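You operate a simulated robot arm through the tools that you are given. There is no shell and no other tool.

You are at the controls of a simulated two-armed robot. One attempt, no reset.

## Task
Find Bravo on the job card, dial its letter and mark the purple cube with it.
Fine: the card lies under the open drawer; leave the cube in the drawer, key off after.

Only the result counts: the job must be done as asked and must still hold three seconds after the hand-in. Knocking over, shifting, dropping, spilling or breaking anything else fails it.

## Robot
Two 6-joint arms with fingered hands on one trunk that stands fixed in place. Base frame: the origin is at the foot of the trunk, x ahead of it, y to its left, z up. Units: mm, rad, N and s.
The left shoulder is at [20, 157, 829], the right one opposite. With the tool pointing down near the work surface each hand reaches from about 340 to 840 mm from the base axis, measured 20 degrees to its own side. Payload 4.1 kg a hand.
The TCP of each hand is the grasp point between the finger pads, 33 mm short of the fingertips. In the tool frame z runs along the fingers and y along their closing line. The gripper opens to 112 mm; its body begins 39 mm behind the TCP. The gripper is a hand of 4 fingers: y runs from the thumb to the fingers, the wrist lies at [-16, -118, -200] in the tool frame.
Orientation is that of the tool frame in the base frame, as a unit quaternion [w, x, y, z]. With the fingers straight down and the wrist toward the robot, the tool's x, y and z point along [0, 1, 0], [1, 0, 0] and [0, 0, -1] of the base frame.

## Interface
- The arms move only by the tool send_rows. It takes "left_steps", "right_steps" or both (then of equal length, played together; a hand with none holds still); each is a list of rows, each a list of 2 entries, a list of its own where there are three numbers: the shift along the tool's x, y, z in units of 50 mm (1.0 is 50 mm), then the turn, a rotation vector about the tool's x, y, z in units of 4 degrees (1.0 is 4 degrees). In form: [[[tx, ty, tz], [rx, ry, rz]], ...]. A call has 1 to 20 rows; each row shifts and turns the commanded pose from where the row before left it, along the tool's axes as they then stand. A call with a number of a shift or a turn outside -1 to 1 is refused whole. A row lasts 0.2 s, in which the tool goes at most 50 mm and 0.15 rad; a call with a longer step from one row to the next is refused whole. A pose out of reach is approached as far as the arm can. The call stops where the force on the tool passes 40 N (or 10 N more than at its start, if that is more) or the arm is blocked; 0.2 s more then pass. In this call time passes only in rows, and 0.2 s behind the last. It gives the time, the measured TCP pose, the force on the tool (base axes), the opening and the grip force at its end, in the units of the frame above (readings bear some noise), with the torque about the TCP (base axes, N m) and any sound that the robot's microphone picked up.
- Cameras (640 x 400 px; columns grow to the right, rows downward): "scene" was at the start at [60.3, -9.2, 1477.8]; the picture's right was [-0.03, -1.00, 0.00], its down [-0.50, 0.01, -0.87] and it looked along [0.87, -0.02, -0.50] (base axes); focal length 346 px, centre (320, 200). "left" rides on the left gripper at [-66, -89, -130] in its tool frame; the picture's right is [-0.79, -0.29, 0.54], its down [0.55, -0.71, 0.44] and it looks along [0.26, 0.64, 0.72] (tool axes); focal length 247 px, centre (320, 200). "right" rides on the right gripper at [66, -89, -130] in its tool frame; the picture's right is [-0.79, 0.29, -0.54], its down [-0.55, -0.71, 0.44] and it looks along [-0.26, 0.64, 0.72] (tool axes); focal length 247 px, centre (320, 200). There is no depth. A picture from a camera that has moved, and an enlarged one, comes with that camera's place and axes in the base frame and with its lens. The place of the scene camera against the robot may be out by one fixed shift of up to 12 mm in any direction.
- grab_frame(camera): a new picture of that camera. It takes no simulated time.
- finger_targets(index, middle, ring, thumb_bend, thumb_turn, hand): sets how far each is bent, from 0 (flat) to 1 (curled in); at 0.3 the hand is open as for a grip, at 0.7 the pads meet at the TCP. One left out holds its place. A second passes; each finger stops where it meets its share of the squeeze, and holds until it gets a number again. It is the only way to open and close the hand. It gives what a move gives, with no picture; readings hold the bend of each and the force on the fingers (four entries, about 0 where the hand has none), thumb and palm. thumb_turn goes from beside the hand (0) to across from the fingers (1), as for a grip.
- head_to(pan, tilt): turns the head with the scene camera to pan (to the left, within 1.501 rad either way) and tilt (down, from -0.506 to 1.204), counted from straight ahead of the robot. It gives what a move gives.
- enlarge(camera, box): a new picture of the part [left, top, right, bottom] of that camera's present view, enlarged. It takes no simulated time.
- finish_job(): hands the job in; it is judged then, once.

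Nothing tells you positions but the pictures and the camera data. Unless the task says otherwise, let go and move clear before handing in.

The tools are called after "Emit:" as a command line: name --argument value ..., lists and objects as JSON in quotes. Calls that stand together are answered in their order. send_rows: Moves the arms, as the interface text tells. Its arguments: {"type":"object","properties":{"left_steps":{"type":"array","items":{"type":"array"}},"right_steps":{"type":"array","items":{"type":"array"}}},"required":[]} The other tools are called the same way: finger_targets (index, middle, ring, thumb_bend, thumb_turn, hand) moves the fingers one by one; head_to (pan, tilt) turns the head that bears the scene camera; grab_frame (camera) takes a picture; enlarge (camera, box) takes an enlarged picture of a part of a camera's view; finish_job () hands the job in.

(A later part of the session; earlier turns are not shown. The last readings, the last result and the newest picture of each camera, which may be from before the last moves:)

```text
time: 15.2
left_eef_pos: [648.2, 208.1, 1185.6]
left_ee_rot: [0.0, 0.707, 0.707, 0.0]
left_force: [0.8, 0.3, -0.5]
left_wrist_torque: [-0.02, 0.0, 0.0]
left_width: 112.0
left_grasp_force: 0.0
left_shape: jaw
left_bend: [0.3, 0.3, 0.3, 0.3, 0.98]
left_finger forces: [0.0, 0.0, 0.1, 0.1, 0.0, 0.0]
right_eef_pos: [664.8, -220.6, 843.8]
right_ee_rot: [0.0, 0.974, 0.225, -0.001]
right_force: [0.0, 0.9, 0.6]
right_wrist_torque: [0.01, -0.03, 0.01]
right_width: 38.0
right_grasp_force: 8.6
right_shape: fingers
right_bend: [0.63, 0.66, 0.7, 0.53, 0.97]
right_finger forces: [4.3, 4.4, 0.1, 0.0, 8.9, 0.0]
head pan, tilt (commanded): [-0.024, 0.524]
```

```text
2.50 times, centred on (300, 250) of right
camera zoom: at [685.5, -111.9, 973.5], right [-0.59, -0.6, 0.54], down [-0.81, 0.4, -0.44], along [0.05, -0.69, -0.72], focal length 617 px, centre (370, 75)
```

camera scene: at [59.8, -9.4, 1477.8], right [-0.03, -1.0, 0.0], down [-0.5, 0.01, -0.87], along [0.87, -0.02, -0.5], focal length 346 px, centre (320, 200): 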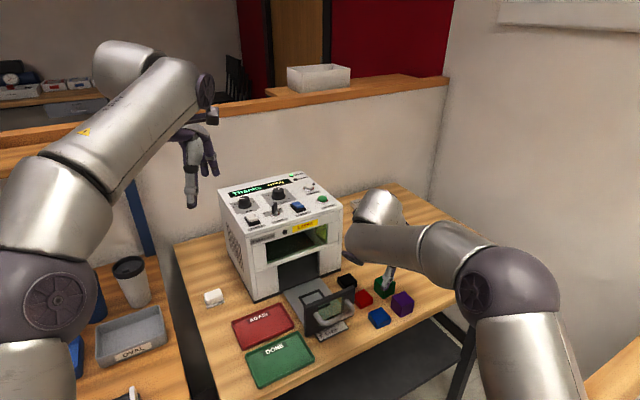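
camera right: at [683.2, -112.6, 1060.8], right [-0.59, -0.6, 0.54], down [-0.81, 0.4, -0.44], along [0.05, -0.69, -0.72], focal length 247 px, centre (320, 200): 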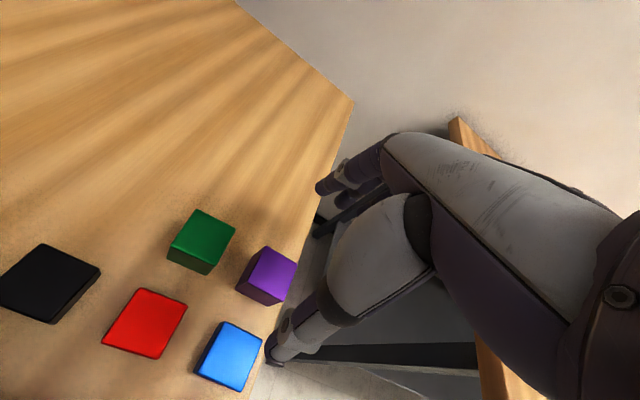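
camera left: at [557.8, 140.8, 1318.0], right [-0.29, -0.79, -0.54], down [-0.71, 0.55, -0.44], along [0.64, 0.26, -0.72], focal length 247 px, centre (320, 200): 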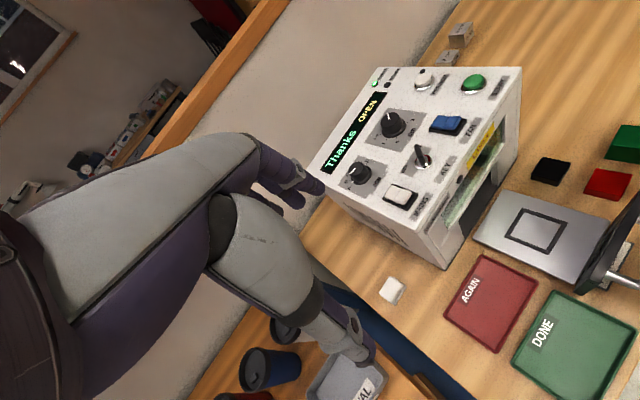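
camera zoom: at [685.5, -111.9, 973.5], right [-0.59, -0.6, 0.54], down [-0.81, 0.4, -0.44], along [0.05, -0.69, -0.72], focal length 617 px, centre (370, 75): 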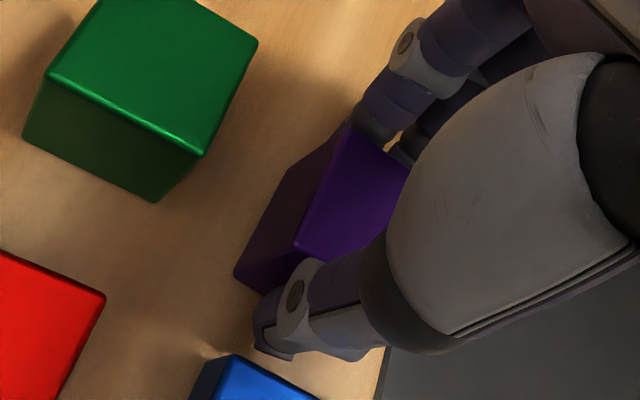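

The cube is gripped by index, middle and thumb, with a width of 38.0 mm and 8.6 N of force. I'll lift it slowly and check.

Emit:
send_rows --right_steps '[[[0, 0, -0.15], [0, 0, 0]], [[0, 0, -0.25], [0, 0, 0]], [[0, 0, -0.4], [0, 0, 0]], [[0, 0, -0.4], [0, 0, 0]]]'

Emit:
enlarge --camera "scene" --box '[340, 235, 430, 335]'

Emit:
enlarge --camera "right" --box '[220, 170, 380, 330]'

```text
time: 16.2
left_eef_pos: [648.0, 206.8, 1186.7]
left_ee_rot: [0.0, 0.707, 0.707, 0.0]
left_force: [-0.4, -0.2, -0.7]
left_wrist_torque: [0.06, -0.02, -0.04]
left_width: 111.9
left_grasp_force: 0.0
left_shape: jaw
left_bend: [0.3, 0.3, 0.3, 0.3, 0.98]
left_finger forces: [0.1, 0.0, 0.1, 0.1, 0.0, 0.0]
right_eef_pos: [666.7, -219.1, 903.8]
right_ee_rot: [0.0, 0.974, 0.225, 0.0]
right_force: [0.4, 0.2, -1.6]
right_wrist_torque: [-0.02, 0.01, 0.0]
right_width: 38.1
right_grasp_force: 8.9
right_shape: fingers
right_bend: [0.63, 0.66, 0.7, 0.53, 0.97]
right_finger forces: [4.5, 4.3, 0.1, 0.1, 8.9, 0.0]
head pan, tilt (commanded): [-0.024, 0.524]
```

```text
4.00 times, centred on (385, 285) of scene
camera zoom: at [60.5, -9.2, 1477.8], right [-0.03, -1.0, 0.0], down [-0.5, 0.01, -0.87], along [0.87, -0.02, -0.5], focal length 1382 px, centre (60, -140)
```

zoom: 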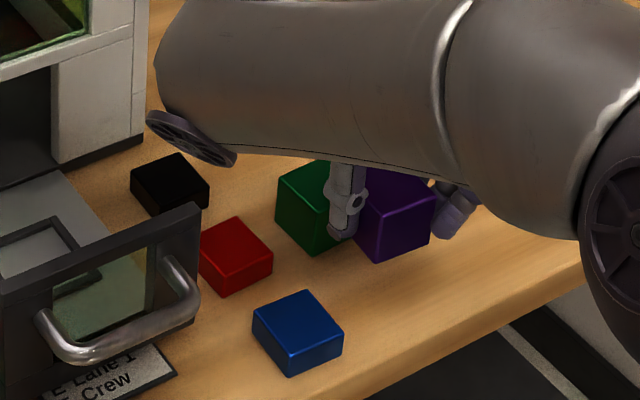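

```text
2.50 times, centred on (300, 250) of right
camera zoom: at [687.0, -110.8, 1032.9], right [-0.59, -0.61, 0.54], down [-0.81, 0.4, -0.44], along [0.05, -0.69, -0.72], focal length 617 px, centre (370, 75)
```

zoom: 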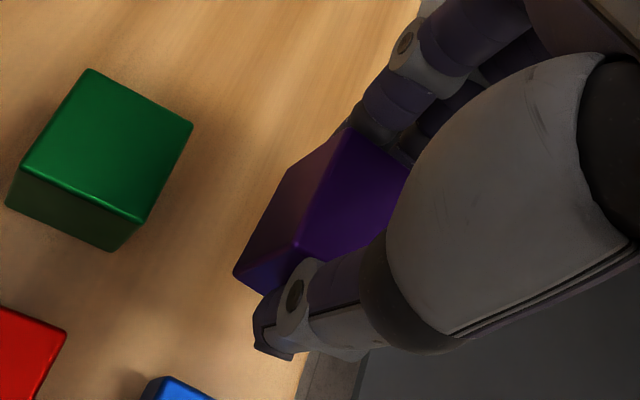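

The cube is up and held square to the hand. Before carrying it over, I'll measure the tray frame and the drawer plate accurately from the left camera.

Emit:
enlarge --camera "left" --box '[460, 160, 640, 300]'

Emit:
enlarge --camera "scene" --box '[270, 260, 360, 345]'

```text
2.86 times, centred on (550, 230) of left
camera zoom: at [558.4, 141.0, 1317.7], right [-0.29, -0.79, -0.54], down [-0.71, 0.55, -0.44], along [0.64, 0.26, -0.72], focal length 706 px, centre (-337, 114)
```

zoom: 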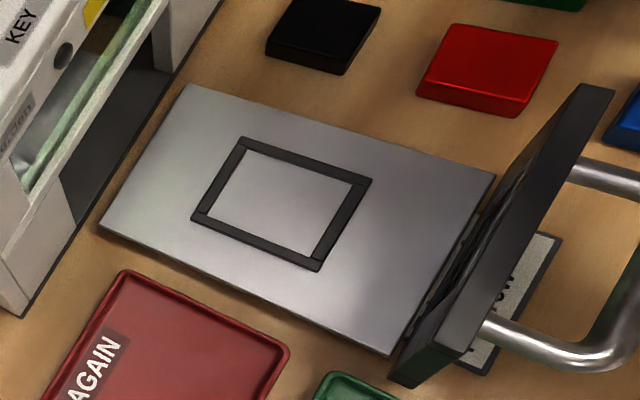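

```text
4.71 times, centred on (315, 302) of scene
camera zoom: at [60.5, -9.2, 1477.8], right [-0.03, -1.0, 0.0], down [-0.5, 0.01, -0.87], along [0.87, -0.02, -0.5], focal length 1626 px, centre (344, -282)
```

zoom: 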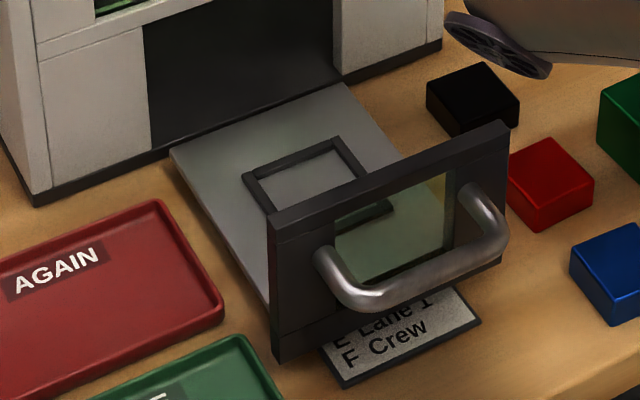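

The frame centre on the tray comes out at (682, -6, 817), with the drawer plate top at z≈900. The cube hangs about 46 mm below the TCP, so I'll raise it clear of the plate, correct the yaw by about 1.4°, and carry it above the frame.

Emit:
send_rows --right_steps '[[[0, 0, -0.6], [0, 0, 0]], [[0, 0, -0.64], [0, 0, -0.35]], [[0.448, -0.703, 0], [0, 0, 0]], [[0.448, -0.703, 0], [0, 0, 0]], [[0.448, -0.703, 0], [0, 0, 0]], [[0.448, -0.703, 0], [0, 0, 0]], [[0.448, -0.703, 0], [0, 0, 0]]]'

Emit:
grab_frame --camera "right"

Emit:
grab_frame --camera "scene"

Emit:
enlarge --camera "left" --box '[440, 130, 640, 300]'

```text
time: 17.8
left_eef_pos: [647.0, 207.1, 1186.6]
left_ee_rot: [-0.001, 0.707, 0.707, 0.0]
left_force: [0.2, 0.0, -0.3]
left_wrist_torque: [0.0, 0.02, -0.02]
left_width: 111.8
left_grasp_force: 0.1
left_shape: jaw
left_bend: [0.3, 0.3, 0.3, 0.3, 0.98]
left_finger forces: [0.0, 0.0, 0.1, 0.0, 0.0, 0.1]
right_eef_pos: [667.3, -29.2, 958.6]
right_ee_rot: [0.001, 0.972, 0.236, -0.001]
right_force: [0.1, 0.5, -1.5]
right_wrist_torque: [0.02, -0.02, -0.01]
right_width: 37.6
right_grasp_force: 8.8
right_shape: fingers
right_bend: [0.64, 0.66, 0.7, 0.52, 0.97]
right_finger forces: [4.5, 4.2, 0.0, 0.1, 8.7, 0.0]
right hand out of reach, approached as far as the arm can: row 7
head pan, tilt (commanded): [-0.024, 0.524]
```

```text
taken
camera right: at [684.9, 81.0, 1088.1], right [-0.57, -0.62, 0.54], down [-0.82, 0.38, -0.43], along [0.07, -0.69, -0.72], focal length 247 px, centre (320, 200)
```

right: 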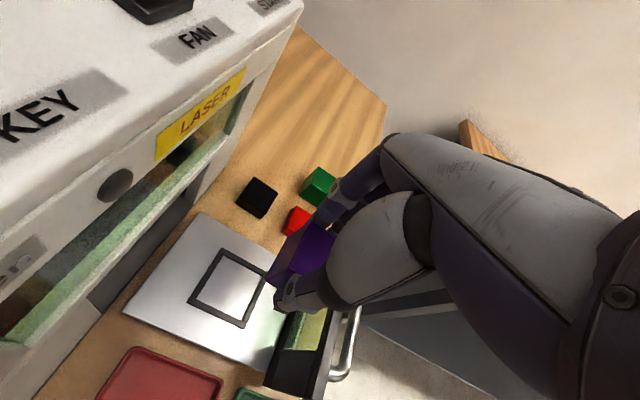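

```text
taken
camera scene: at [60.2, -9.3, 1477.8], right [-0.03, -1.0, 0.0], down [-0.5, 0.01, -0.87], along [0.87, -0.02, -0.5], focal length 346 px, centre (320, 200)
```

scene: 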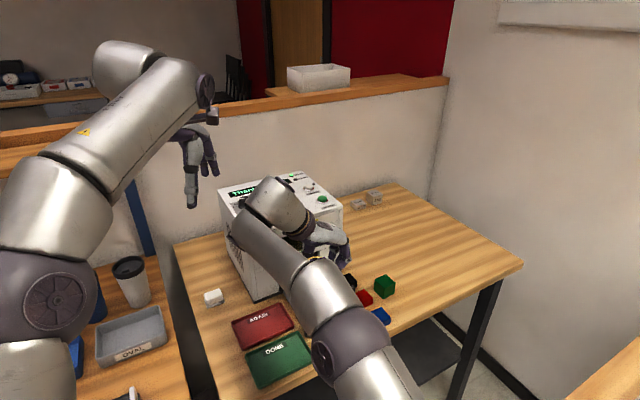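

```text
2.35 times, centred on (540, 215) of left
camera zoom: at [558.2, 140.8, 1317.8], right [-0.29, -0.79, -0.54], down [-0.71, 0.55, -0.44], along [0.64, 0.26, -0.72], focal length 581 px, centre (-198, 165)
```

zoom: 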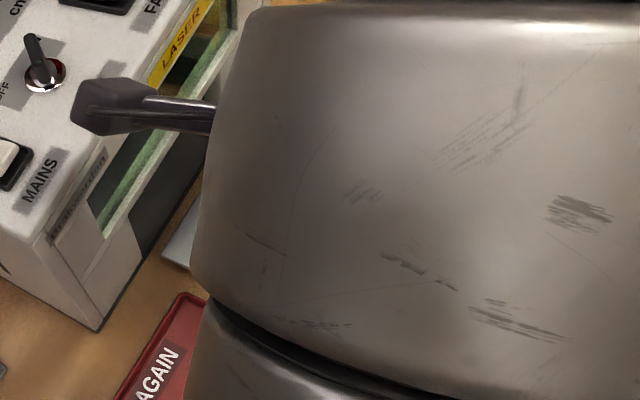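

The hand reached its limit slightly short, and its side camera would come too near the machine front when lowered upright. Tilting the hand about 10° away from the machine solves both, so I'll do that first and check the pose.

Emit:
send_rows --right_steps '[[[-0.1, 0, 0], [0, 0.85, 0]], [[0, 0, 0], [0, 0.85, 0]], [[0, 0, 0], [0, 0.8, 0]]]'

Emit:
grab_frame --camera "right"

```text
time: 18.6
left_eef_pos: [646.6, 207.2, 1185.8]
left_ee_rot: [0.0, 0.707, 0.707, 0.0]
left_force: [-0.4, 0.1, 0.1]
left_wrist_torque: [0.0, 0.02, -0.02]
left_width: 111.8
left_grasp_force: 0.1
left_shape: jaw
left_bend: [0.3, 0.3, 0.3, 0.3, 0.98]
left_finger forces: [0.0, 0.0, 0.1, 0.0, 0.0, 0.1]
right_eef_pos: [663.4, -31.3, 958.7]
right_ee_rot: [-0.02, 0.968, 0.236, 0.084]
right_force: [-0.3, 0.3, -1.4]
right_wrist_torque: [-0.01, 0.0, -0.04]
right_width: 37.7
right_grasp_force: 8.8
right_shape: fingers
right_bend: [0.64, 0.66, 0.7, 0.52, 0.97]
right_finger forces: [4.3, 4.1, 0.0, 0.0, 8.7, 0.1]
head pan, tilt (commanded): [-0.024, 0.524]
```

```text
taken
camera right: at [660.6, 67.2, 1098.7], right [-0.64, -0.66, 0.39], down [-0.74, 0.42, -0.52], along [0.18, -0.63, -0.76], focal length 247 px, centre (320, 200)
```

right: 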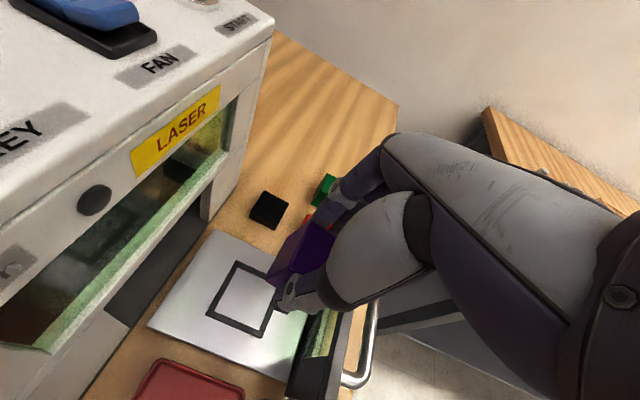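

The tilt worked and the hand is within reach again. I'll lower it so the cube is about 19 mm above the tray, centred over the frame, and check the view.

Emit:
send_rows --right_steps '[[[0.064, -0.049, 0.512], [0, 0, 0]], [[0.064, -0.049, 0.512], [0, 0, 0]], [[0.064, -0.049, 0.512], [0, 0, 0]]]'

Emit:
grab_frame --camera "right"

Emit:
enlarge --camera "right" --box '[180, 180, 340, 340]'

Emit:
enlarge --camera "scene" --box '[240, 180, 400, 340]'

Emit:
grab_frame --camera "left"

```text
time: 19.4
left_eef_pos: [645.9, 207.8, 1186.7]
left_ee_rot: [-0.001, 0.708, 0.707, 0.0]
left_force: [0.2, -0.7, -0.2]
left_wrist_torque: [0.04, -0.03, 0.0]
left_width: 112.0
left_grasp_force: 0.2
left_shape: jaw
left_bend: [0.3, 0.3, 0.3, 0.3, 0.98]
left_finger forces: [0.1, 0.1, 0.0, 0.0, 0.0, 0.0]
right_eef_pos: [679.2, -16.6, 884.6]
right_ee_rot: [-0.021, 0.968, 0.236, 0.084]
right_force: [0.8, -0.6, -1.7]
right_wrist_torque: [-0.01, 0.01, -0.04]
right_width: 37.6
right_grasp_force: 9.3
right_shape: fingers
right_bend: [0.64, 0.66, 0.7, 0.52, 0.97]
right_finger forces: [4.4, 4.1, 0.0, 0.0, 8.5, 0.0]
head pan, tilt (commanded): [-0.024, 0.524]
```

```text
taken
camera right: at [675.8, 83.6, 1024.4], right [-0.64, -0.66, 0.39], down [-0.74, 0.42, -0.53], along [0.18, -0.63, -0.75], focal length 247 px, centre (320, 200)
```

right: 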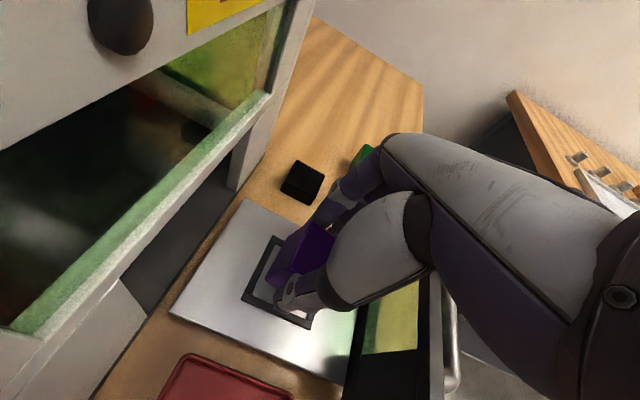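

```text
2.50 times, centred on (260, 260) of right
camera zoom: at [675.8, 83.6, 1024.4], right [-0.64, -0.66, 0.39], down [-0.74, 0.42, -0.53], along [0.18, -0.63, -0.75], focal length 617 px, centre (470, 50)
```

zoom: 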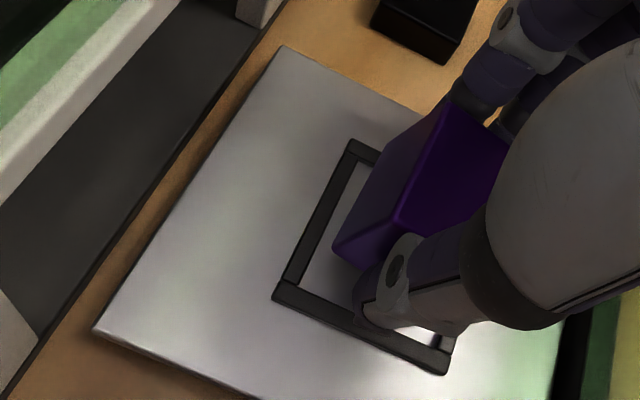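

```text
2.50 times, centred on (320, 260) of scene
camera zoom: at [60.1, -9.3, 1477.8], right [-0.03, -1.0, 0.0], down [-0.5, 0.01, -0.87], along [0.87, -0.02, -0.5], focal length 864 px, centre (320, 50)
```

zoom: 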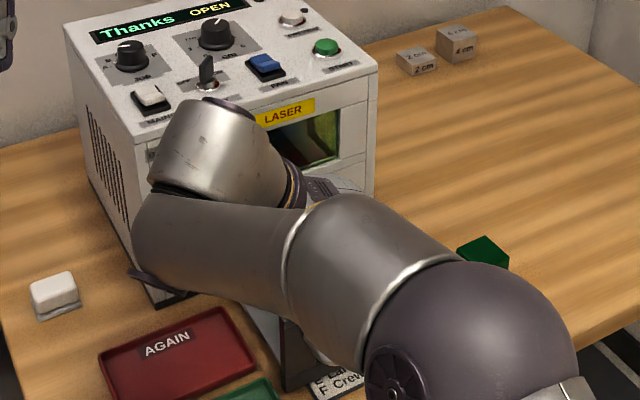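

```text
taken
camera left: at [558.1, 141.0, 1317.9], right [-0.29, -0.79, -0.54], down [-0.71, 0.55, -0.44], along [0.64, 0.26, -0.72], focal length 247 px, centre (320, 200)
```

left: 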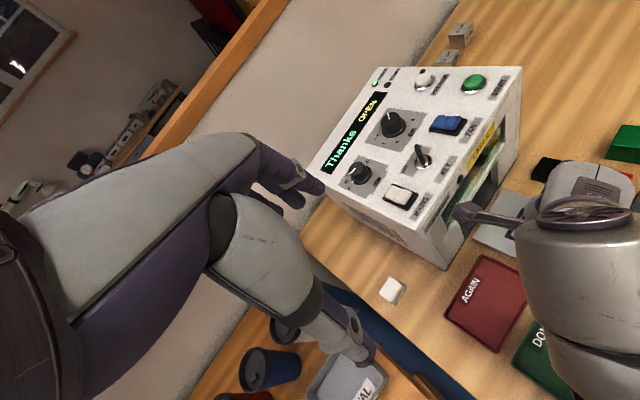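

The frame's corners match the predicted positions, and the cube is centred over it within about 2 mm. I'll lower it the last stretch gently, watching the force.

Emit:
send_rows --right_steps '[[[-0.0275, 0, 0.158], [0, 0, 0]], [[-0.0275, 0, 0.158], [0, 0, 0]]]'

Emit:
send_rows --right_steps '[[[-0.007, 0, 0.04], [0, 0, 0]]]'

Emit:
send_rows --right_steps '[[[-0.007, 0, 0.04], [0, 0, 0]]]'

Emit:
enlarge --camera "right" --box '[180, 180, 340, 340]'

```text
time: 20.0
left_eef_pos: [647.0, 207.2, 1186.1]
left_ee_rot: [0.0, 0.707, 0.707, 0.0]
left_force: [-0.6, 0.3, 0.2]
left_wrist_torque: [0.02, 0.01, 0.0]
left_width: 111.6
left_grasp_force: 0.1
left_shape: jaw
left_bend: [0.3, 0.3, 0.3, 0.3, 0.98]
left_finger forces: [0.1, 0.0, 0.0, 0.1, 0.0, 0.0]
right_eef_pos: [678.7, -13.6, 868.2]
right_ee_rot: [-0.021, 0.968, 0.235, 0.085]
right_force: [0.5, -0.5, -1.0]
right_wrist_torque: [0.01, 0.02, -0.01]
right_width: 37.8
right_grasp_force: 8.6
right_shape: fingers
right_bend: [0.64, 0.66, 0.7, 0.52, 0.97]
right_finger forces: [4.4, 4.1, 0.0, 0.0, 8.6, 0.1]
head pan, tilt (commanded): [-0.024, 0.524]
```

```text
time: 20.4
left_eef_pos: [645.8, 207.0, 1184.8]
left_ee_rot: [0.0, 0.707, 0.707, 0.0]
left_force: [-0.3, 0.1, 0.6]
left_wrist_torque: [-0.01, -0.02, -0.02]
left_width: 112.0
left_grasp_force: 0.1
left_shape: jaw
left_bend: [0.3, 0.3, 0.3, 0.3, 0.98]
left_finger forces: [0.2, 0.1, 0.1, 0.0, 0.0, 0.1]
right_eef_pos: [678.4, -14.8, 866.3]
right_ee_rot: [-0.021, 0.968, 0.236, 0.084]
right_force: [0.1, -0.3, -1.0]
right_wrist_torque: [0.0, 0.0, 0.03]
right_width: 37.7
right_grasp_force: 8.3
right_shape: fingers
right_bend: [0.64, 0.66, 0.7, 0.52, 0.97]
right_finger forces: [4.4, 4.2, 0.0, 0.0, 8.4, 0.0]
head pan, tilt (commanded): [-0.024, 0.524]
```

```text
time: 20.8
left_eef_pos: [646.5, 207.4, 1187.3]
left_ee_rot: [0.0, 0.707, 0.707, 0.001]
left_force: [-0.5, 0.2, -0.4]
left_wrist_torque: [0.0, 0.03, 0.0]
left_width: 111.8
left_grasp_force: 0.0
left_shape: jaw
left_bend: [0.3, 0.3, 0.3, 0.3, 0.98]
left_finger forces: [0.0, 0.0, 0.1, 0.0, 0.0, 0.0]
right_eef_pos: [680.1, -14.8, 865.8]
right_ee_rot: [-0.02, 0.968, 0.236, 0.084]
right_force: [-0.7, 0.5, -1.5]
right_wrist_torque: [-0.01, -0.02, 0.01]
right_width: 37.8
right_grasp_force: 8.0
right_shape: fingers
right_bend: [0.64, 0.66, 0.7, 0.52, 0.97]
right_finger forces: [4.3, 4.2, 0.1, 0.1, 8.7, 0.1]
head pan, tilt (commanded): [-0.024, 0.524]
```

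```text
2.50 times, centred on (260, 260) of right
camera zoom: at [676.1, 84.2, 1004.6], right [-0.64, -0.66, 0.39], down [-0.74, 0.42, -0.52], along [0.18, -0.63, -0.76], focal length 617 px, centre (470, 50)
```

zoom: 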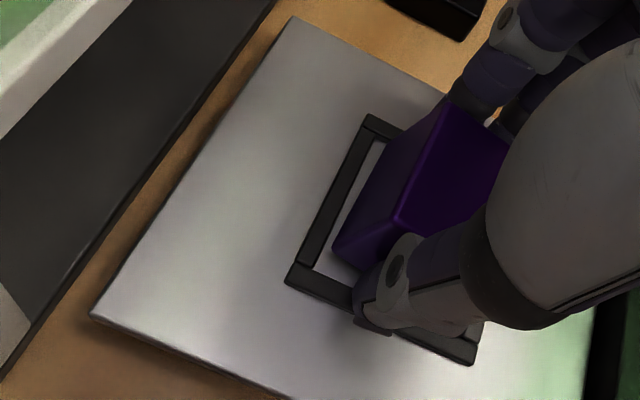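

No contact yet; the force still shows just the cube's weight. I'll keep lowering in small steps.

Emit:
send_rows --right_steps '[[[-0.007, 0, 0.035], [0, 0, 0]]]'

Emit:
send_rows --right_steps '[[[-0.007, 0, 0.035], [0, 0, 0]]]'

Emit:
send_rows --right_steps '[[[-0.005, 0, 0.03], [0, 0, 0]]]'

Emit:
enlarge --camera "right" --box '[180, 180, 340, 340]'

```text
time: 21.2
left_eef_pos: [646.3, 207.1, 1185.5]
left_ee_rot: [0.0, 0.707, 0.707, -0.001]
left_force: [0.5, 0.3, 0.5]
left_wrist_torque: [-0.02, 0.02, 0.01]
left_width: 111.8
left_grasp_force: 0.0
left_shape: jaw
left_bend: [0.3, 0.3, 0.3, 0.3, 0.98]
left_finger forces: [0.0, 0.0, 0.0, 0.0, 0.1, 0.0]
right_eef_pos: [681.4, -13.7, 864.5]
right_ee_rot: [-0.021, 0.968, 0.236, 0.085]
right_force: [0.3, 0.2, 2.6]
right_wrist_torque: [-0.01, 0.05, -0.02]
right_width: 37.8
right_grasp_force: 9.1
right_shape: fingers
right_bend: [0.64, 0.66, 0.7, 0.52, 0.97]
right_finger forces: [4.4, 4.8, 0.0, 0.0, 9.3, 0.0]
head pan, tilt (commanded): [-0.024, 0.524]
```

```text
time: 21.6
left_eef_pos: [646.0, 207.8, 1187.4]
left_ee_rot: [0.0, 0.707, 0.707, 0.0]
left_force: [0.2, 0.2, -0.5]
left_wrist_torque: [0.03, -0.02, 0.02]
left_width: 112.1
left_grasp_force: 0.0
left_shape: jaw
left_bend: [0.3, 0.3, 0.3, 0.3, 0.98]
left_finger forces: [0.0, 0.0, 0.0, 0.1, 0.0, 0.0]
right_eef_pos: [681.4, -13.6, 864.4]
right_ee_rot: [-0.021, 0.968, 0.236, 0.086]
right_force: [0.5, -0.2, 6.9]
right_wrist_torque: [-0.05, 0.07, -0.04]
right_width: 37.6
right_grasp_force: 9.9
right_shape: fingers
right_bend: [0.64, 0.66, 0.7, 0.52, 0.96]
right_finger forces: [4.3, 5.4, 0.0, 0.1, 9.6, 0.0]
head pan, tilt (commanded): [-0.024, 0.524]
```

```text
time: 22.0
left_eef_pos: [647.2, 207.2, 1187.9]
left_ee_rot: [0.0, 0.707, 0.707, 0.0]
left_force: [0.3, -0.6, 0.5]
left_wrist_torque: [-0.02, 0.01, 0.03]
left_width: 112.0
left_grasp_force: 0.1
left_shape: jaw
left_bend: [0.3, 0.3, 0.3, 0.3, 0.98]
left_finger forces: [0.0, 0.1, 0.0, 0.1, 0.1, 0.0]
right_eef_pos: [681.4, -12.8, 860.9]
right_ee_rot: [-0.02, 0.968, 0.236, 0.086]
right_force: [2.7, -0.4, 9.2]
right_wrist_torque: [-0.12, 0.02, -0.01]
right_width: 37.7
right_grasp_force: 11.2
right_shape: fingers
right_bend: [0.64, 0.66, 0.7, 0.52, 0.96]
right_finger forces: [4.0, 7.9, 0.0, 0.0, 9.7, 0.0]
head pan, tilt (commanded): [-0.024, 0.524]
```

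```text
2.50 times, centred on (260, 260) of right
camera zoom: at [677.0, 85.0, 1000.6], right [-0.65, -0.66, 0.39], down [-0.74, 0.42, -0.53], along [0.18, -0.63, -0.75], focal length 617 px, centre (470, 50)
```

zoom: 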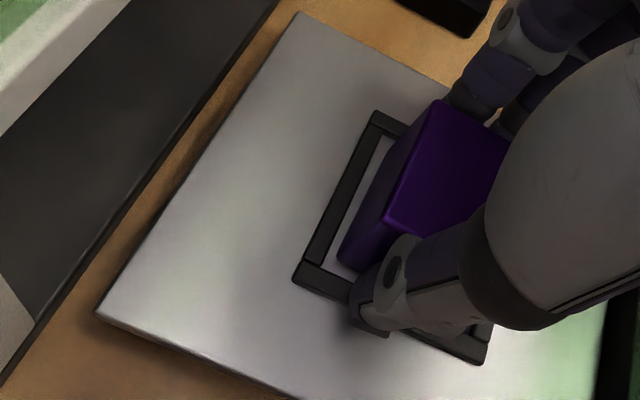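

The cube touched down and settled nearly flat within the grip. I'll release it gently.

Emit:
finger_targets --hand "right" --index 0.55 --middle 0.57 --ring 0.57 --thumb_bend 0.48

Emit:
enlarge --camera "right" --box '[180, 180, 340, 340]'

```text
time: 23.0
left_eef_pos: [646.4, 207.5, 1186.3]
left_ee_rot: [0.0, 0.707, 0.707, 0.0]
left_force: [-0.3, 0.4, -0.6]
left_wrist_torque: [0.01, -0.02, 0.01]
left_width: 111.9
left_grasp_force: 0.0
left_shape: jaw
left_bend: [0.3, 0.3, 0.3, 0.3, 0.98]
left_finger forces: [0.0, 0.0, 0.0, 0.0, 0.0, 0.0]
right_eef_pos: [680.5, -13.1, 860.0]
right_ee_rot: [-0.02, 0.968, 0.236, 0.084]
right_force: [-1.3, 2.0, 6.1]
right_wrist_torque: [-0.06, 0.02, -0.03]
right_width: 53.6
right_grasp_force: 3.8
right_shape: fingers
right_bend: [0.55, 0.59, 0.56, 0.48, 0.97]
right_finger forces: [0.1, 6.3, 0.1, 0.0, 0.6, 0.0]
head pan, tilt (commanded): [-0.024, 0.524]
```

```text
2.50 times, centred on (260, 260) of right
camera zoom: at [676.7, 85.2, 999.7], right [-0.64, -0.66, 0.39], down [-0.74, 0.41, -0.53], along [0.18, -0.63, -0.76], focal length 617 px, centre (470, 50)
```

zoom: 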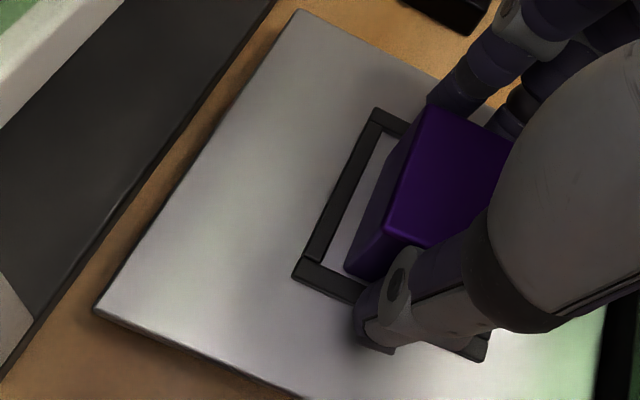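

The thumb and index are free, but the middle finger still reads some force. I'll open all of them further before rising.

Emit:
finger_targets --hand "right" --index 0.45 --middle 0.45 --ring 0.45 --thumb_bend 0.43

Emit:
enlarge --camera "right" --box '[180, 180, 340, 340]'

```text
time: 24.0
left_eef_pos: [646.2, 206.0, 1186.6]
left_ee_rot: [0.0, 0.707, 0.707, 0.0]
left_force: [-0.2, 0.6, 0.0]
left_wrist_torque: [-0.04, 0.03, 0.03]
left_width: 112.0
left_grasp_force: 0.1
left_shape: jaw
left_bend: [0.3, 0.3, 0.3, 0.3, 0.98]
left_finger forces: [0.1, 0.0, 0.0, 0.0, 0.0, 0.0]
right_eef_pos: [680.4, -13.8, 860.5]
right_ee_rot: [-0.021, 0.968, 0.236, 0.085]
right_force: [0.4, 0.2, 0.2]
right_wrist_torque: [-0.02, -0.01, 0.01]
right_width: 73.8
right_grasp_force: 0.0
right_shape: fingers
right_bend: [0.45, 0.45, 0.45, 0.43, 0.97]
right_finger forces: [0.0, 0.0, 0.0, 0.0, 0.1, 0.1]
head pan, tilt (commanded): [-0.024, 0.524]
```

```text
2.50 times, centred on (260, 260) of right
camera zoom: at [676.9, 85.1, 999.6], right [-0.64, -0.66, 0.39], down [-0.74, 0.42, -0.52], along [0.18, -0.63, -0.76], focal length 617 px, centre (470, 50)
```

zoom: 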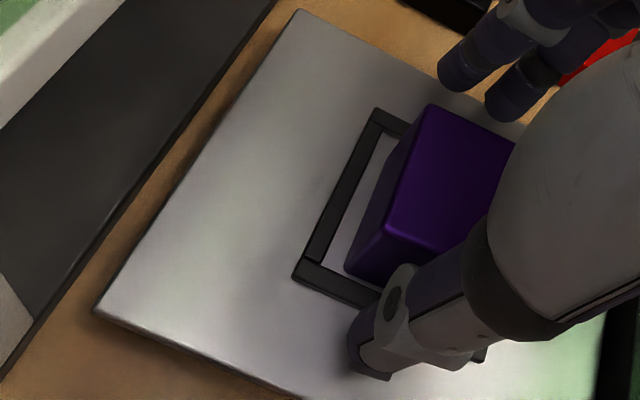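

The cube is free and sits inside the frame. I'll rise straight up, untilt, and back away from the drawer towards the robot.

Emit:
send_rows --right_steps '[[[0.069, 0, -0.394], [0, 0, 0]], [[0.086, 0, -0.49], [0, 0, 0]], [[0.086, 0, -0.49], [0, 0, 0]], [[0.086, 0, -0.49], [0, 0, 0]], [[0.05, 0, -0.3], [0, 0, 0]]]'

Emit:
enlarge --camera "right" --box '[120, 140, 360, 380]'

```text
time: 25.2
left_eef_pos: [647.5, 207.1, 1185.8]
left_ee_rot: [0.0, 0.707, 0.707, 0.0]
left_force: [1.2, -0.8, 0.4]
left_wrist_torque: [-0.01, 0.02, 0.02]
left_width: 111.9
left_grasp_force: 0.3
left_shape: jaw
left_bend: [0.3, 0.3, 0.3, 0.3, 0.98]
left_finger forces: [0.0, 0.0, 0.1, 0.0, 0.0, 0.1]
right_eef_pos: [680.8, -13.2, 970.5]
right_ee_rot: [-0.021, 0.967, 0.238, 0.084]
right_force: [-0.1, -0.2, 0.0]
right_wrist_torque: [0.02, -0.02, 0.01]
right_width: 74.1
right_grasp_force: 0.0
right_shape: fingers
right_bend: [0.45, 0.45, 0.45, 0.43, 0.97]
right_finger forces: [0.1, 0.0, 0.1, 0.1, 0.0, 0.0]
head pan, tilt (commanded): [-0.024, 0.524]
```

```text
1.67 times, centred on (240, 260) of right
camera zoom: at [678.0, 85.3, 1109.2], right [-0.64, -0.66, 0.39], down [-0.74, 0.41, -0.52], along [0.18, -0.63, -0.76], focal length 412 px, centre (453, 100)
```

zoom: 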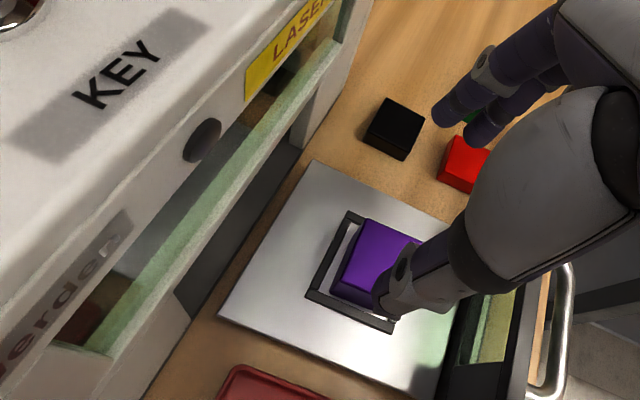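

The cube sits flat in the frame. Now I'll back out over the drawer plate, level the hand and turn it to face the drawer.

Emit:
send_rows --right_steps '[[[-0.788, 0, -0.138], [0, 0, 0]], [[-0.788, 0, -0.138], [0, 0, 0]], [[-0.788, 0, -0.138], [0, 0, 0]], [[-0.788, 0, -0.138], [0, 0, 0]], [[-0.788, 0, -0.138], [0, 0, 0]], [[0, 0, 0], [0, -0.83, 0]], [[0, 0, 0], [0, -0.83, 0]], [[0, 0, 0], [0, -0.84, 0]], [[0, 0, 0], [0, 0, -1]], [[0, 0, 0], [0, 0, -1]], [[0, 0, 0], [0, 0, -1]], [[0, 0, 0], [0, 0, -1]], [[0, 0, 0], [0, 0, -1]], [[0, 0, 0], [0, 0, -1]], [[0, 0, 0], [0, 0, -1]], [[0, 0, 0], [0, 0, -1]], [[0, 0, 0], [0, 0, -1]], [[0, 0, 0], [0, 0, -1]], [[0, 0, 0], [0, 0, -1]], [[0, 0, 0], [0, 0, -1]]]'

Emit:
send_rows --right_steps '[[[0, 0, 0], [0, 0, -1]], [[0, 0, 0], [0, 0, -1]], [[0, 0, 0], [0, 0, -1]], [[0, 0, 0], [0, 0, -1]], [[0, 0, 0], [0, 0, -1]], [[0, 0, 0], [0, 0, -1]], [[0, 0, 0], [0, 0, -1]], [[0, 0, 0], [0, 0, -1]], [[0, 0, 0], [0, 0, -1]], [[0, 0, 0], [0, 0, -1]], [[0, 0, 0], [0, 0, -0.5]]]'

Emit:
grab_frame --camera "right"

Emit:
grab_frame --camera "scene"

Emit:
enlarge --camera "left" --box '[460, 140, 640, 300]'

```text
time: 29.4
left_eef_pos: [646.8, 207.8, 1186.8]
left_ee_rot: [0.001, 0.707, 0.707, 0.001]
left_force: [0.2, 0.5, 0.5]
left_wrist_torque: [-0.02, -0.01, -0.03]
left_width: 111.7
left_grasp_force: 0.1
left_shape: jaw
left_bend: [0.3, 0.3, 0.3, 0.3, 0.98]
left_finger forces: [0.0, 0.0, 0.1, 0.1, 0.0, 0.0]
right_eef_pos: [501.9, -105.4, 970.5]
right_ee_rot: [0.0, 0.79, 0.613, -0.001]
right_force: [0.0, 1.0, 0.0]
right_wrist_torque: [0.03, 0.0, -0.01]
right_width: 73.9
right_grasp_force: 0.1
right_shape: fingers
right_bend: [0.45, 0.45, 0.45, 0.43, 0.98]
right_finger forces: [0.1, 0.0, 0.1, 0.0, 0.1, 0.0]
head pan, tilt (commanded): [-0.024, 0.524]
```

```text
time: 31.8
left_eef_pos: [647.2, 206.4, 1185.8]
left_ee_rot: [0.0, 0.707, 0.707, 0.0]
left_force: [0.3, 0.7, -0.2]
left_wrist_torque: [-0.01, 0.0, -0.03]
left_width: 111.8
left_grasp_force: 0.0
left_shape: jaw
left_bend: [0.3, 0.3, 0.3, 0.3, 0.98]
left_finger forces: [0.1, 0.0, 0.0, 0.0, 0.0, 0.0]
right_eef_pos: [502.1, -104.3, 970.8]
right_ee_rot: [0.0, 0.518, 0.855, 0.001]
right_force: [-0.7, -0.5, -0.1]
right_wrist_torque: [0.0, 0.0, -0.05]
right_width: 73.9
right_grasp_force: 0.1
right_shape: fingers
right_bend: [0.45, 0.45, 0.45, 0.43, 0.98]
right_finger forces: [0.0, 0.1, 0.0, 0.0, 0.1, 0.0]
head pan, tilt (commanded): [-0.024, 0.524]
```

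```text
taken
camera right: at [392.9, -87.5, 1100.4], right [0.62, -0.57, 0.54], down [-0.38, -0.82, -0.44], along [0.69, 0.07, -0.72], focal length 247 px, centre (320, 200)
```

right: 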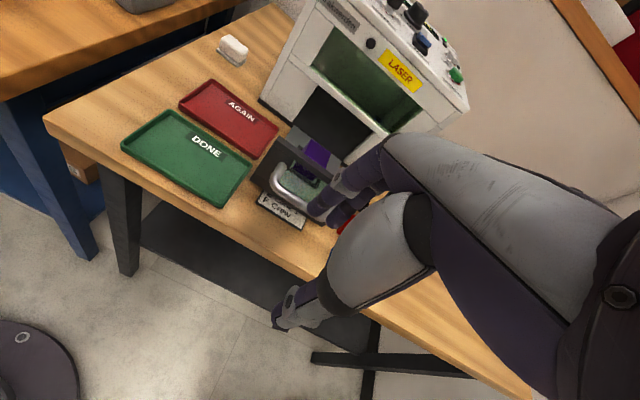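

```text
taken
camera scene: at [60.3, -9.2, 1477.8], right [-0.03, -1.0, 0.0], down [-0.5, 0.01, -0.87], along [0.87, -0.02, -0.5], focal length 346 px, centre (320, 200)
```

scene: 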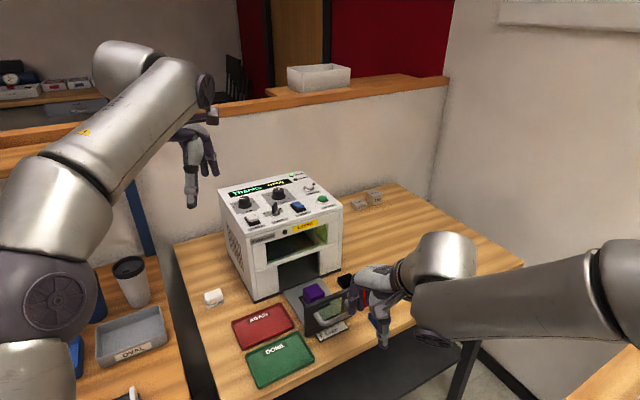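

```text
2.50 times, centred on (550, 220) of left
camera zoom: at [558.3, 141.0, 1317.8], right [-0.29, -0.79, -0.54], down [-0.71, 0.55, -0.44], along [0.64, 0.26, -0.72], focal length 617 px, centre (-255, 150)
```

zoom: 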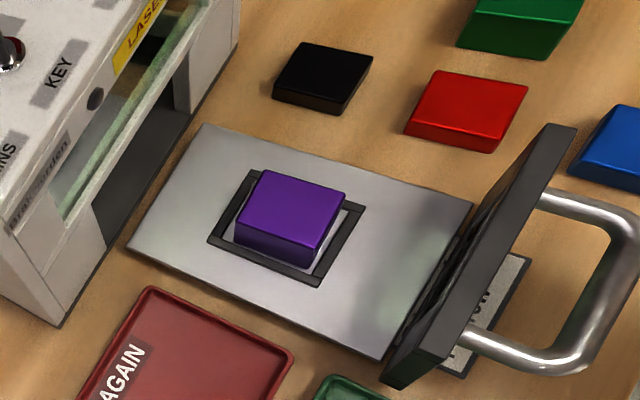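

The purple cube sits square inside the frame. Next I'll close the fingers into a firm pinch, lower in front of the handle (bar near (579, -61, 865)), and push the drawer shut along its axis.

Emit:
finger_targets --hand "right" --index 0.72 --middle 0.72 --ring 0.72 --thumb_bend 0.72

Emit:
send_rows --right_steps '[[[0.094, 0, 0.7], [0, 0, 0]], [[0, 0, 0.7], [0, 0, 0]], [[0, 0, 0.7], [0, 0, 0]]]'

Emit:
grab_frame --camera "right"

Emit:
enlarge --camera "scene" --box '[270, 240, 430, 370]'

Emit:
enlarge --camera "left" --box '[500, 160, 640, 300]'

```text
time: 32.8
left_eef_pos: [646.2, 207.0, 1185.8]
left_ee_rot: [0.001, 0.707, 0.708, 0.001]
left_force: [0.5, 0.0, -0.6]
left_wrist_torque: [-0.03, 0.01, 0.03]
left_width: 112.2
left_grasp_force: 0.0
left_shape: jaw
left_bend: [0.3, 0.3, 0.3, 0.3, 0.98]
left_finger forces: [0.1, 0.1, 0.1, 0.0, 0.1, 0.1]
right_eef_pos: [502.1, -104.8, 970.8]
right_ee_rot: [0.0, 0.52, 0.854, 0.0]
right_force: [0.2, 0.2, 0.8]
right_wrist_torque: [0.0, -0.01, 0.01]
right_width: 0.0
right_grasp_force: 0.1
right_shape: fingers
right_bend: [0.72, 0.72, 0.72, 0.71, 0.98]
right_finger forces: [0.0, 0.0, 0.0, 0.1, 0.0, 0.0]
head pan, tilt (commanded): [-0.024, 0.524]
```

```text
time: 33.6
left_eef_pos: [646.3, 207.2, 1186.0]
left_ee_rot: [0.0, 0.707, 0.707, 0.0]
left_force: [0.2, -0.4, 0.0]
left_wrist_torque: [-0.01, -0.02, -0.01]
left_width: 111.9
left_grasp_force: 0.1
left_shape: jaw
left_bend: [0.3, 0.3, 0.3, 0.3, 0.98]
left_finger forces: [0.1, 0.0, 0.0, 0.0, 0.1, 0.0]
right_eef_pos: [501.4, -101.9, 866.6]
right_ee_rot: [0.0, 0.522, 0.853, -0.004]
right_force: [-0.5, 0.2, 0.2]
right_wrist_torque: [-0.01, -0.04, -0.03]
right_width: 0.2
right_grasp_force: 0.1
right_shape: fingers
right_bend: [0.72, 0.72, 0.72, 0.71, 0.98]
right_finger forces: [0.1, 0.0, 0.0, 0.0, 0.0, 0.0]
head pan, tilt (commanded): [-0.024, 0.524]
```

```text
taken
camera right: at [393.0, -83.1, 996.6], right [0.62, -0.57, 0.54], down [-0.38, -0.82, -0.43], along [0.69, 0.06, -0.73], focal length 247 px, centre (320, 200)
```

right: 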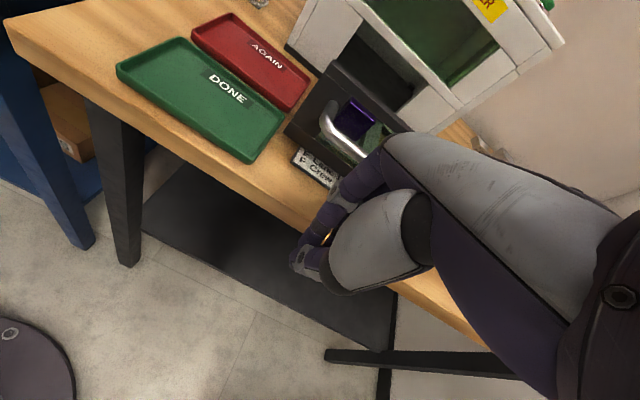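

```text
3.08 times, centred on (350, 305) of scene
camera zoom: at [60.1, -9.3, 1477.8], right [-0.03, -1.0, 0.0], down [-0.5, 0.01, -0.87], along [0.87, -0.02, -0.5], focal length 1063 px, centre (228, -123)
```

zoom: 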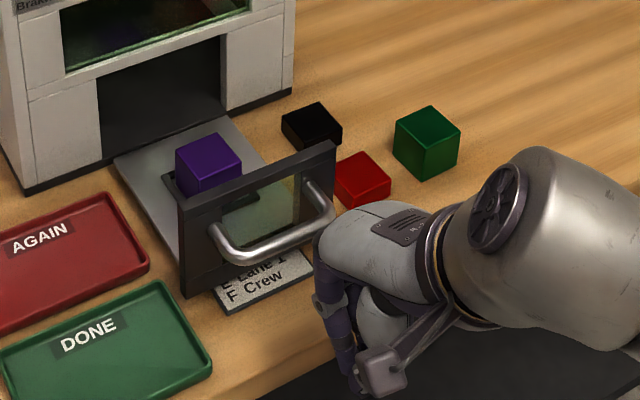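

```text
2.86 times, centred on (570, 230) of left
camera zoom: at [558.1, 140.9, 1317.9], right [-0.29, -0.79, -0.54], down [-0.71, 0.55, -0.44], along [0.64, 0.26, -0.72], focal length 706 px, centre (-394, 114)
```

zoom: 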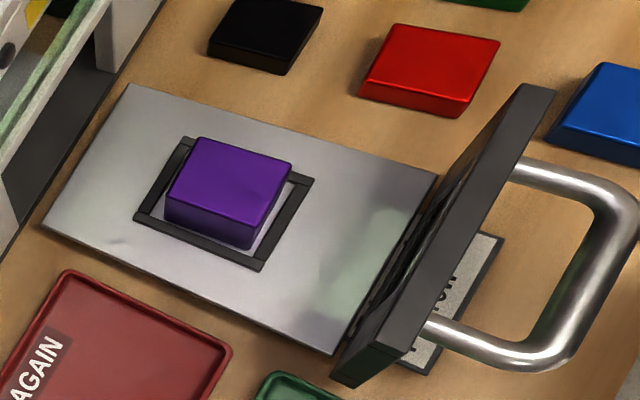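

The hand is in front of the handle and centred on the drawer axis. I'll move forward towards the bar and check before pushing.

Emit:
send_rows --right_steps '[[[0.04, 0.4, 0], [0, 0, 0]], [[0, 0.3, 0], [0, 0, 0]]]'

Emit:
enlarge --camera "right" --box '[240, 60, 480, 300]'

Emit:
enlarge --camera "scene" --box '[270, 240, 430, 370]'

Emit:
enlarge --camera "left" --box '[500, 160, 640, 300]'

```text
time: 34.2
left_eef_pos: [646.7, 207.5, 1186.1]
left_ee_rot: [-0.001, 0.707, 0.707, 0.0]
left_force: [-1.0, -0.8, -0.8]
left_wrist_torque: [0.0, 0.03, 0.01]
left_width: 112.0
left_grasp_force: 0.0
left_shape: jaw
left_bend: [0.3, 0.3, 0.3, 0.3, 0.98]
left_finger forces: [0.0, 0.0, 0.0, 0.0, 0.0, 0.1]
right_eef_pos: [529.9, -83.1, 863.5]
right_ee_rot: [0.0, 0.52, 0.854, 0.0]
right_force: [0.0, -0.1, 0.1]
right_wrist_torque: [0.0, -0.04, -0.01]
right_width: 0.0
right_grasp_force: 0.6
right_shape: fingers
right_bend: [0.72, 0.72, 0.72, 0.71, 0.98]
right_finger forces: [0.0, 0.6, 0.1, 0.1, 0.0, 0.0]
head pan, tilt (commanded): [-0.024, 0.524]
```

```text
1.67 times, centred on (360, 180) of right
camera zoom: at [420.5, -65.7, 994.2], right [0.62, -0.57, 0.54], down [-0.38, -0.82, -0.44], along [0.69, 0.07, -0.72], focal length 412 px, centre (253, 233)
```

zoom: 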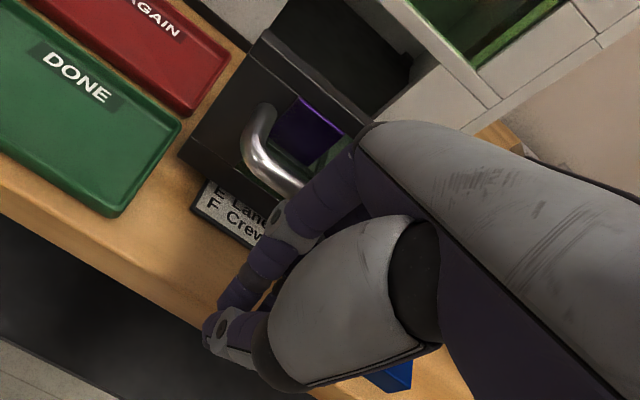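

```text
3.08 times, centred on (350, 305) of scene
camera zoom: at [60.1, -9.3, 1477.8], right [-0.03, -1.0, 0.0], down [-0.5, 0.01, -0.87], along [0.87, -0.02, -0.5], focal length 1063 px, centre (228, -123)
```

zoom: 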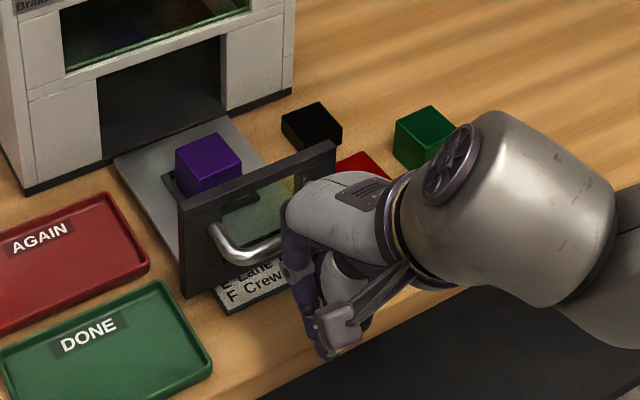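

```text
2.86 times, centred on (570, 230) of left
camera zoom: at [558.1, 140.9, 1317.9], right [-0.29, -0.79, -0.54], down [-0.71, 0.55, -0.44], along [0.64, 0.26, -0.72], focal length 706 px, centre (-394, 114)
```

zoom: 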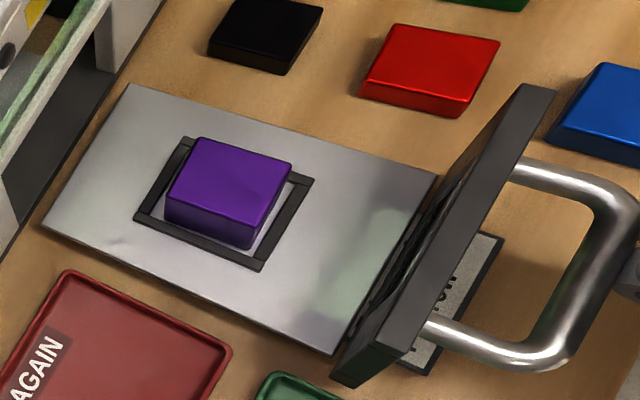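

The finger backs have just reached the handle bar. I'll start pushing slowly along the drawer axis.

Emit:
send_rows --right_steps '[[[0, 0.3, 0], [0, 0, 0]], [[0, 0.4, 0], [0, 0, 0]]]'

Emit:
enlarge --camera "scene" --box '[260, 230, 420, 360]'

Emit:
enlarge --camera "left" --box '[480, 140, 640, 300]'

```text
time: 34.8
left_eef_pos: [646.2, 208.3, 1186.2]
left_ee_rot: [0.0, 0.707, 0.707, 0.0]
left_force: [0.5, -0.8, -0.1]
left_wrist_torque: [0.02, 0.0, 0.03]
left_width: 111.9
left_grasp_force: 0.1
left_shape: jaw
left_bend: [0.3, 0.3, 0.3, 0.3, 0.98]
left_finger forces: [0.0, 0.0, 0.0, 0.0, 0.0, 0.0]
right_eef_pos: [561.4, -68.2, 864.3]
right_ee_rot: [-0.001, 0.52, 0.854, 0.0]
right_force: [-0.3, -0.7, -1.3]
right_wrist_torque: [0.04, -0.01, 0.0]
right_width: 0.0
right_grasp_force: 0.1
right_shape: fingers
right_bend: [0.72, 0.72, 0.72, 0.71, 0.98]
right_finger forces: [0.1, 0.4, 0.1, 0.0, 0.1, 0.1]
head pan, tilt (commanded): [-0.024, 0.524]
```

```text
3.08 times, centred on (340, 295) of scene
camera zoom: at [60.1, -9.3, 1477.8], right [-0.03, -1.0, 0.0], down [-0.5, 0.01, -0.87], along [0.87, -0.02, -0.5], focal length 1063 px, centre (258, -92)
```

zoom: 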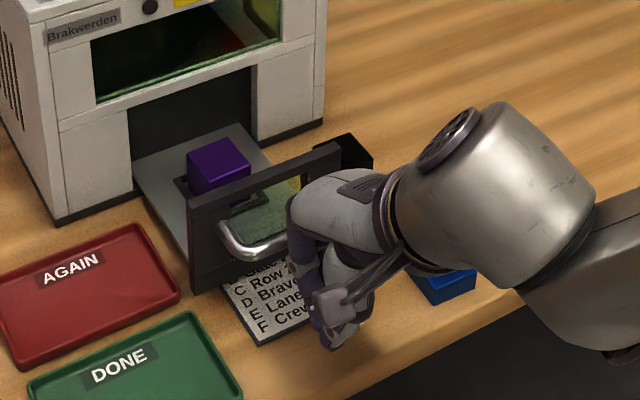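

```text
2.50 times, centred on (560, 220) of left
camera zoom: at [558.1, 140.9, 1317.9], right [-0.29, -0.79, -0.54], down [-0.71, 0.55, -0.44], along [0.64, 0.26, -0.72], focal length 617 px, centre (-280, 150)
```

zoom: 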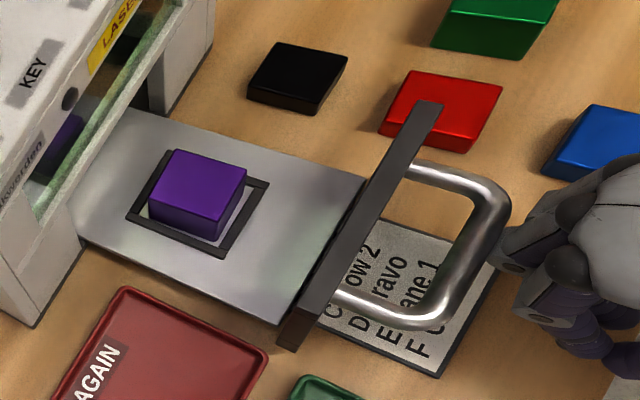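

The drawer moves smoothly and the card is now readable: "D Bravo". I'll keep pushing gently.

Emit:
send_rows --right_steps '[[[0, 0.2, 0], [0, 0, 0]], [[0, 0.3, 0], [0, 0, 0]], [[0, 0.3, 0], [0, 0, 0]], [[0, 0.3, 0], [0, 0, 0]], [[0, 0.2, 0], [0, 0, 0]]]'

Emit:
enlarge --camera "scene" --box '[250, 170, 420, 350]'

Emit:
enlarge --camera "left" --box '[440, 120, 640, 300]'

```text
time: 36.0
left_eef_pos: [646.8, 207.3, 1186.7]
left_ee_rot: [0.0, 0.707, 0.707, 0.0]
left_force: [0.4, -0.3, 0.2]
left_wrist_torque: [-0.04, 0.06, 0.02]
left_width: 112.0
left_grasp_force: 0.1
left_shape: jaw
left_bend: [0.3, 0.3, 0.3, 0.3, 0.98]
left_finger forces: [0.1, 0.0, 0.0, 0.1, 0.1, 0.0]
right_eef_pos: [618.1, -38.1, 865.1]
right_ee_rot: [0.0, 0.519, 0.855, 0.0]
right_force: [-1.3, -0.1, 0.7]
right_wrist_torque: [0.03, 0.01, 0.0]
right_width: 0.0
right_grasp_force: 0.1
right_shape: fingers
right_bend: [0.72, 0.72, 0.72, 0.71, 0.98]
right_finger forces: [0.1, 0.6, 0.0, 0.1, 0.0, 0.0]
head pan, tilt (commanded): [-0.024, 0.524]
```

```text
2.22 times, centred on (335, 260) of scene
camera zoom: at [60.2, -9.3, 1477.8], right [-0.03, -1.0, 0.0], down [-0.5, 0.01, -0.87], along [0.87, -0.02, -0.5], focal length 768 px, centre (287, 67)
```

zoom: 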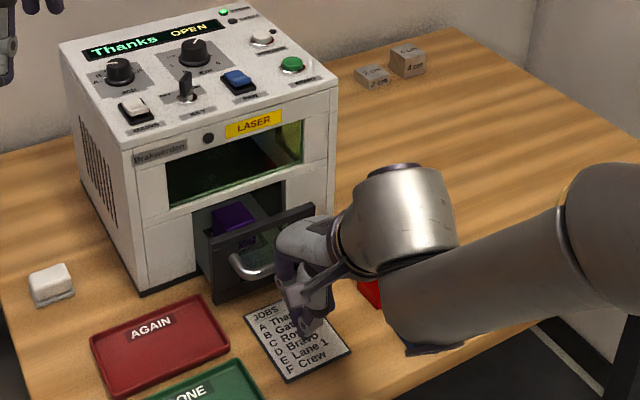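

```text
2.22 times, centred on (540, 210) of left
camera zoom: at [558.2, 140.9, 1317.8], right [-0.29, -0.79, -0.54], down [-0.71, 0.55, -0.44], along [0.64, 0.26, -0.72], focal length 549 px, centre (-169, 178)
```

zoom: 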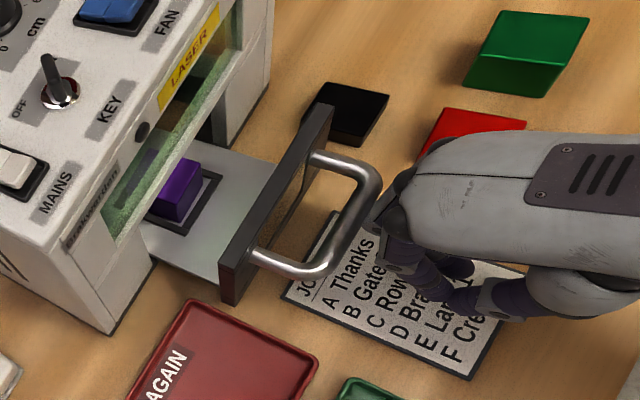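

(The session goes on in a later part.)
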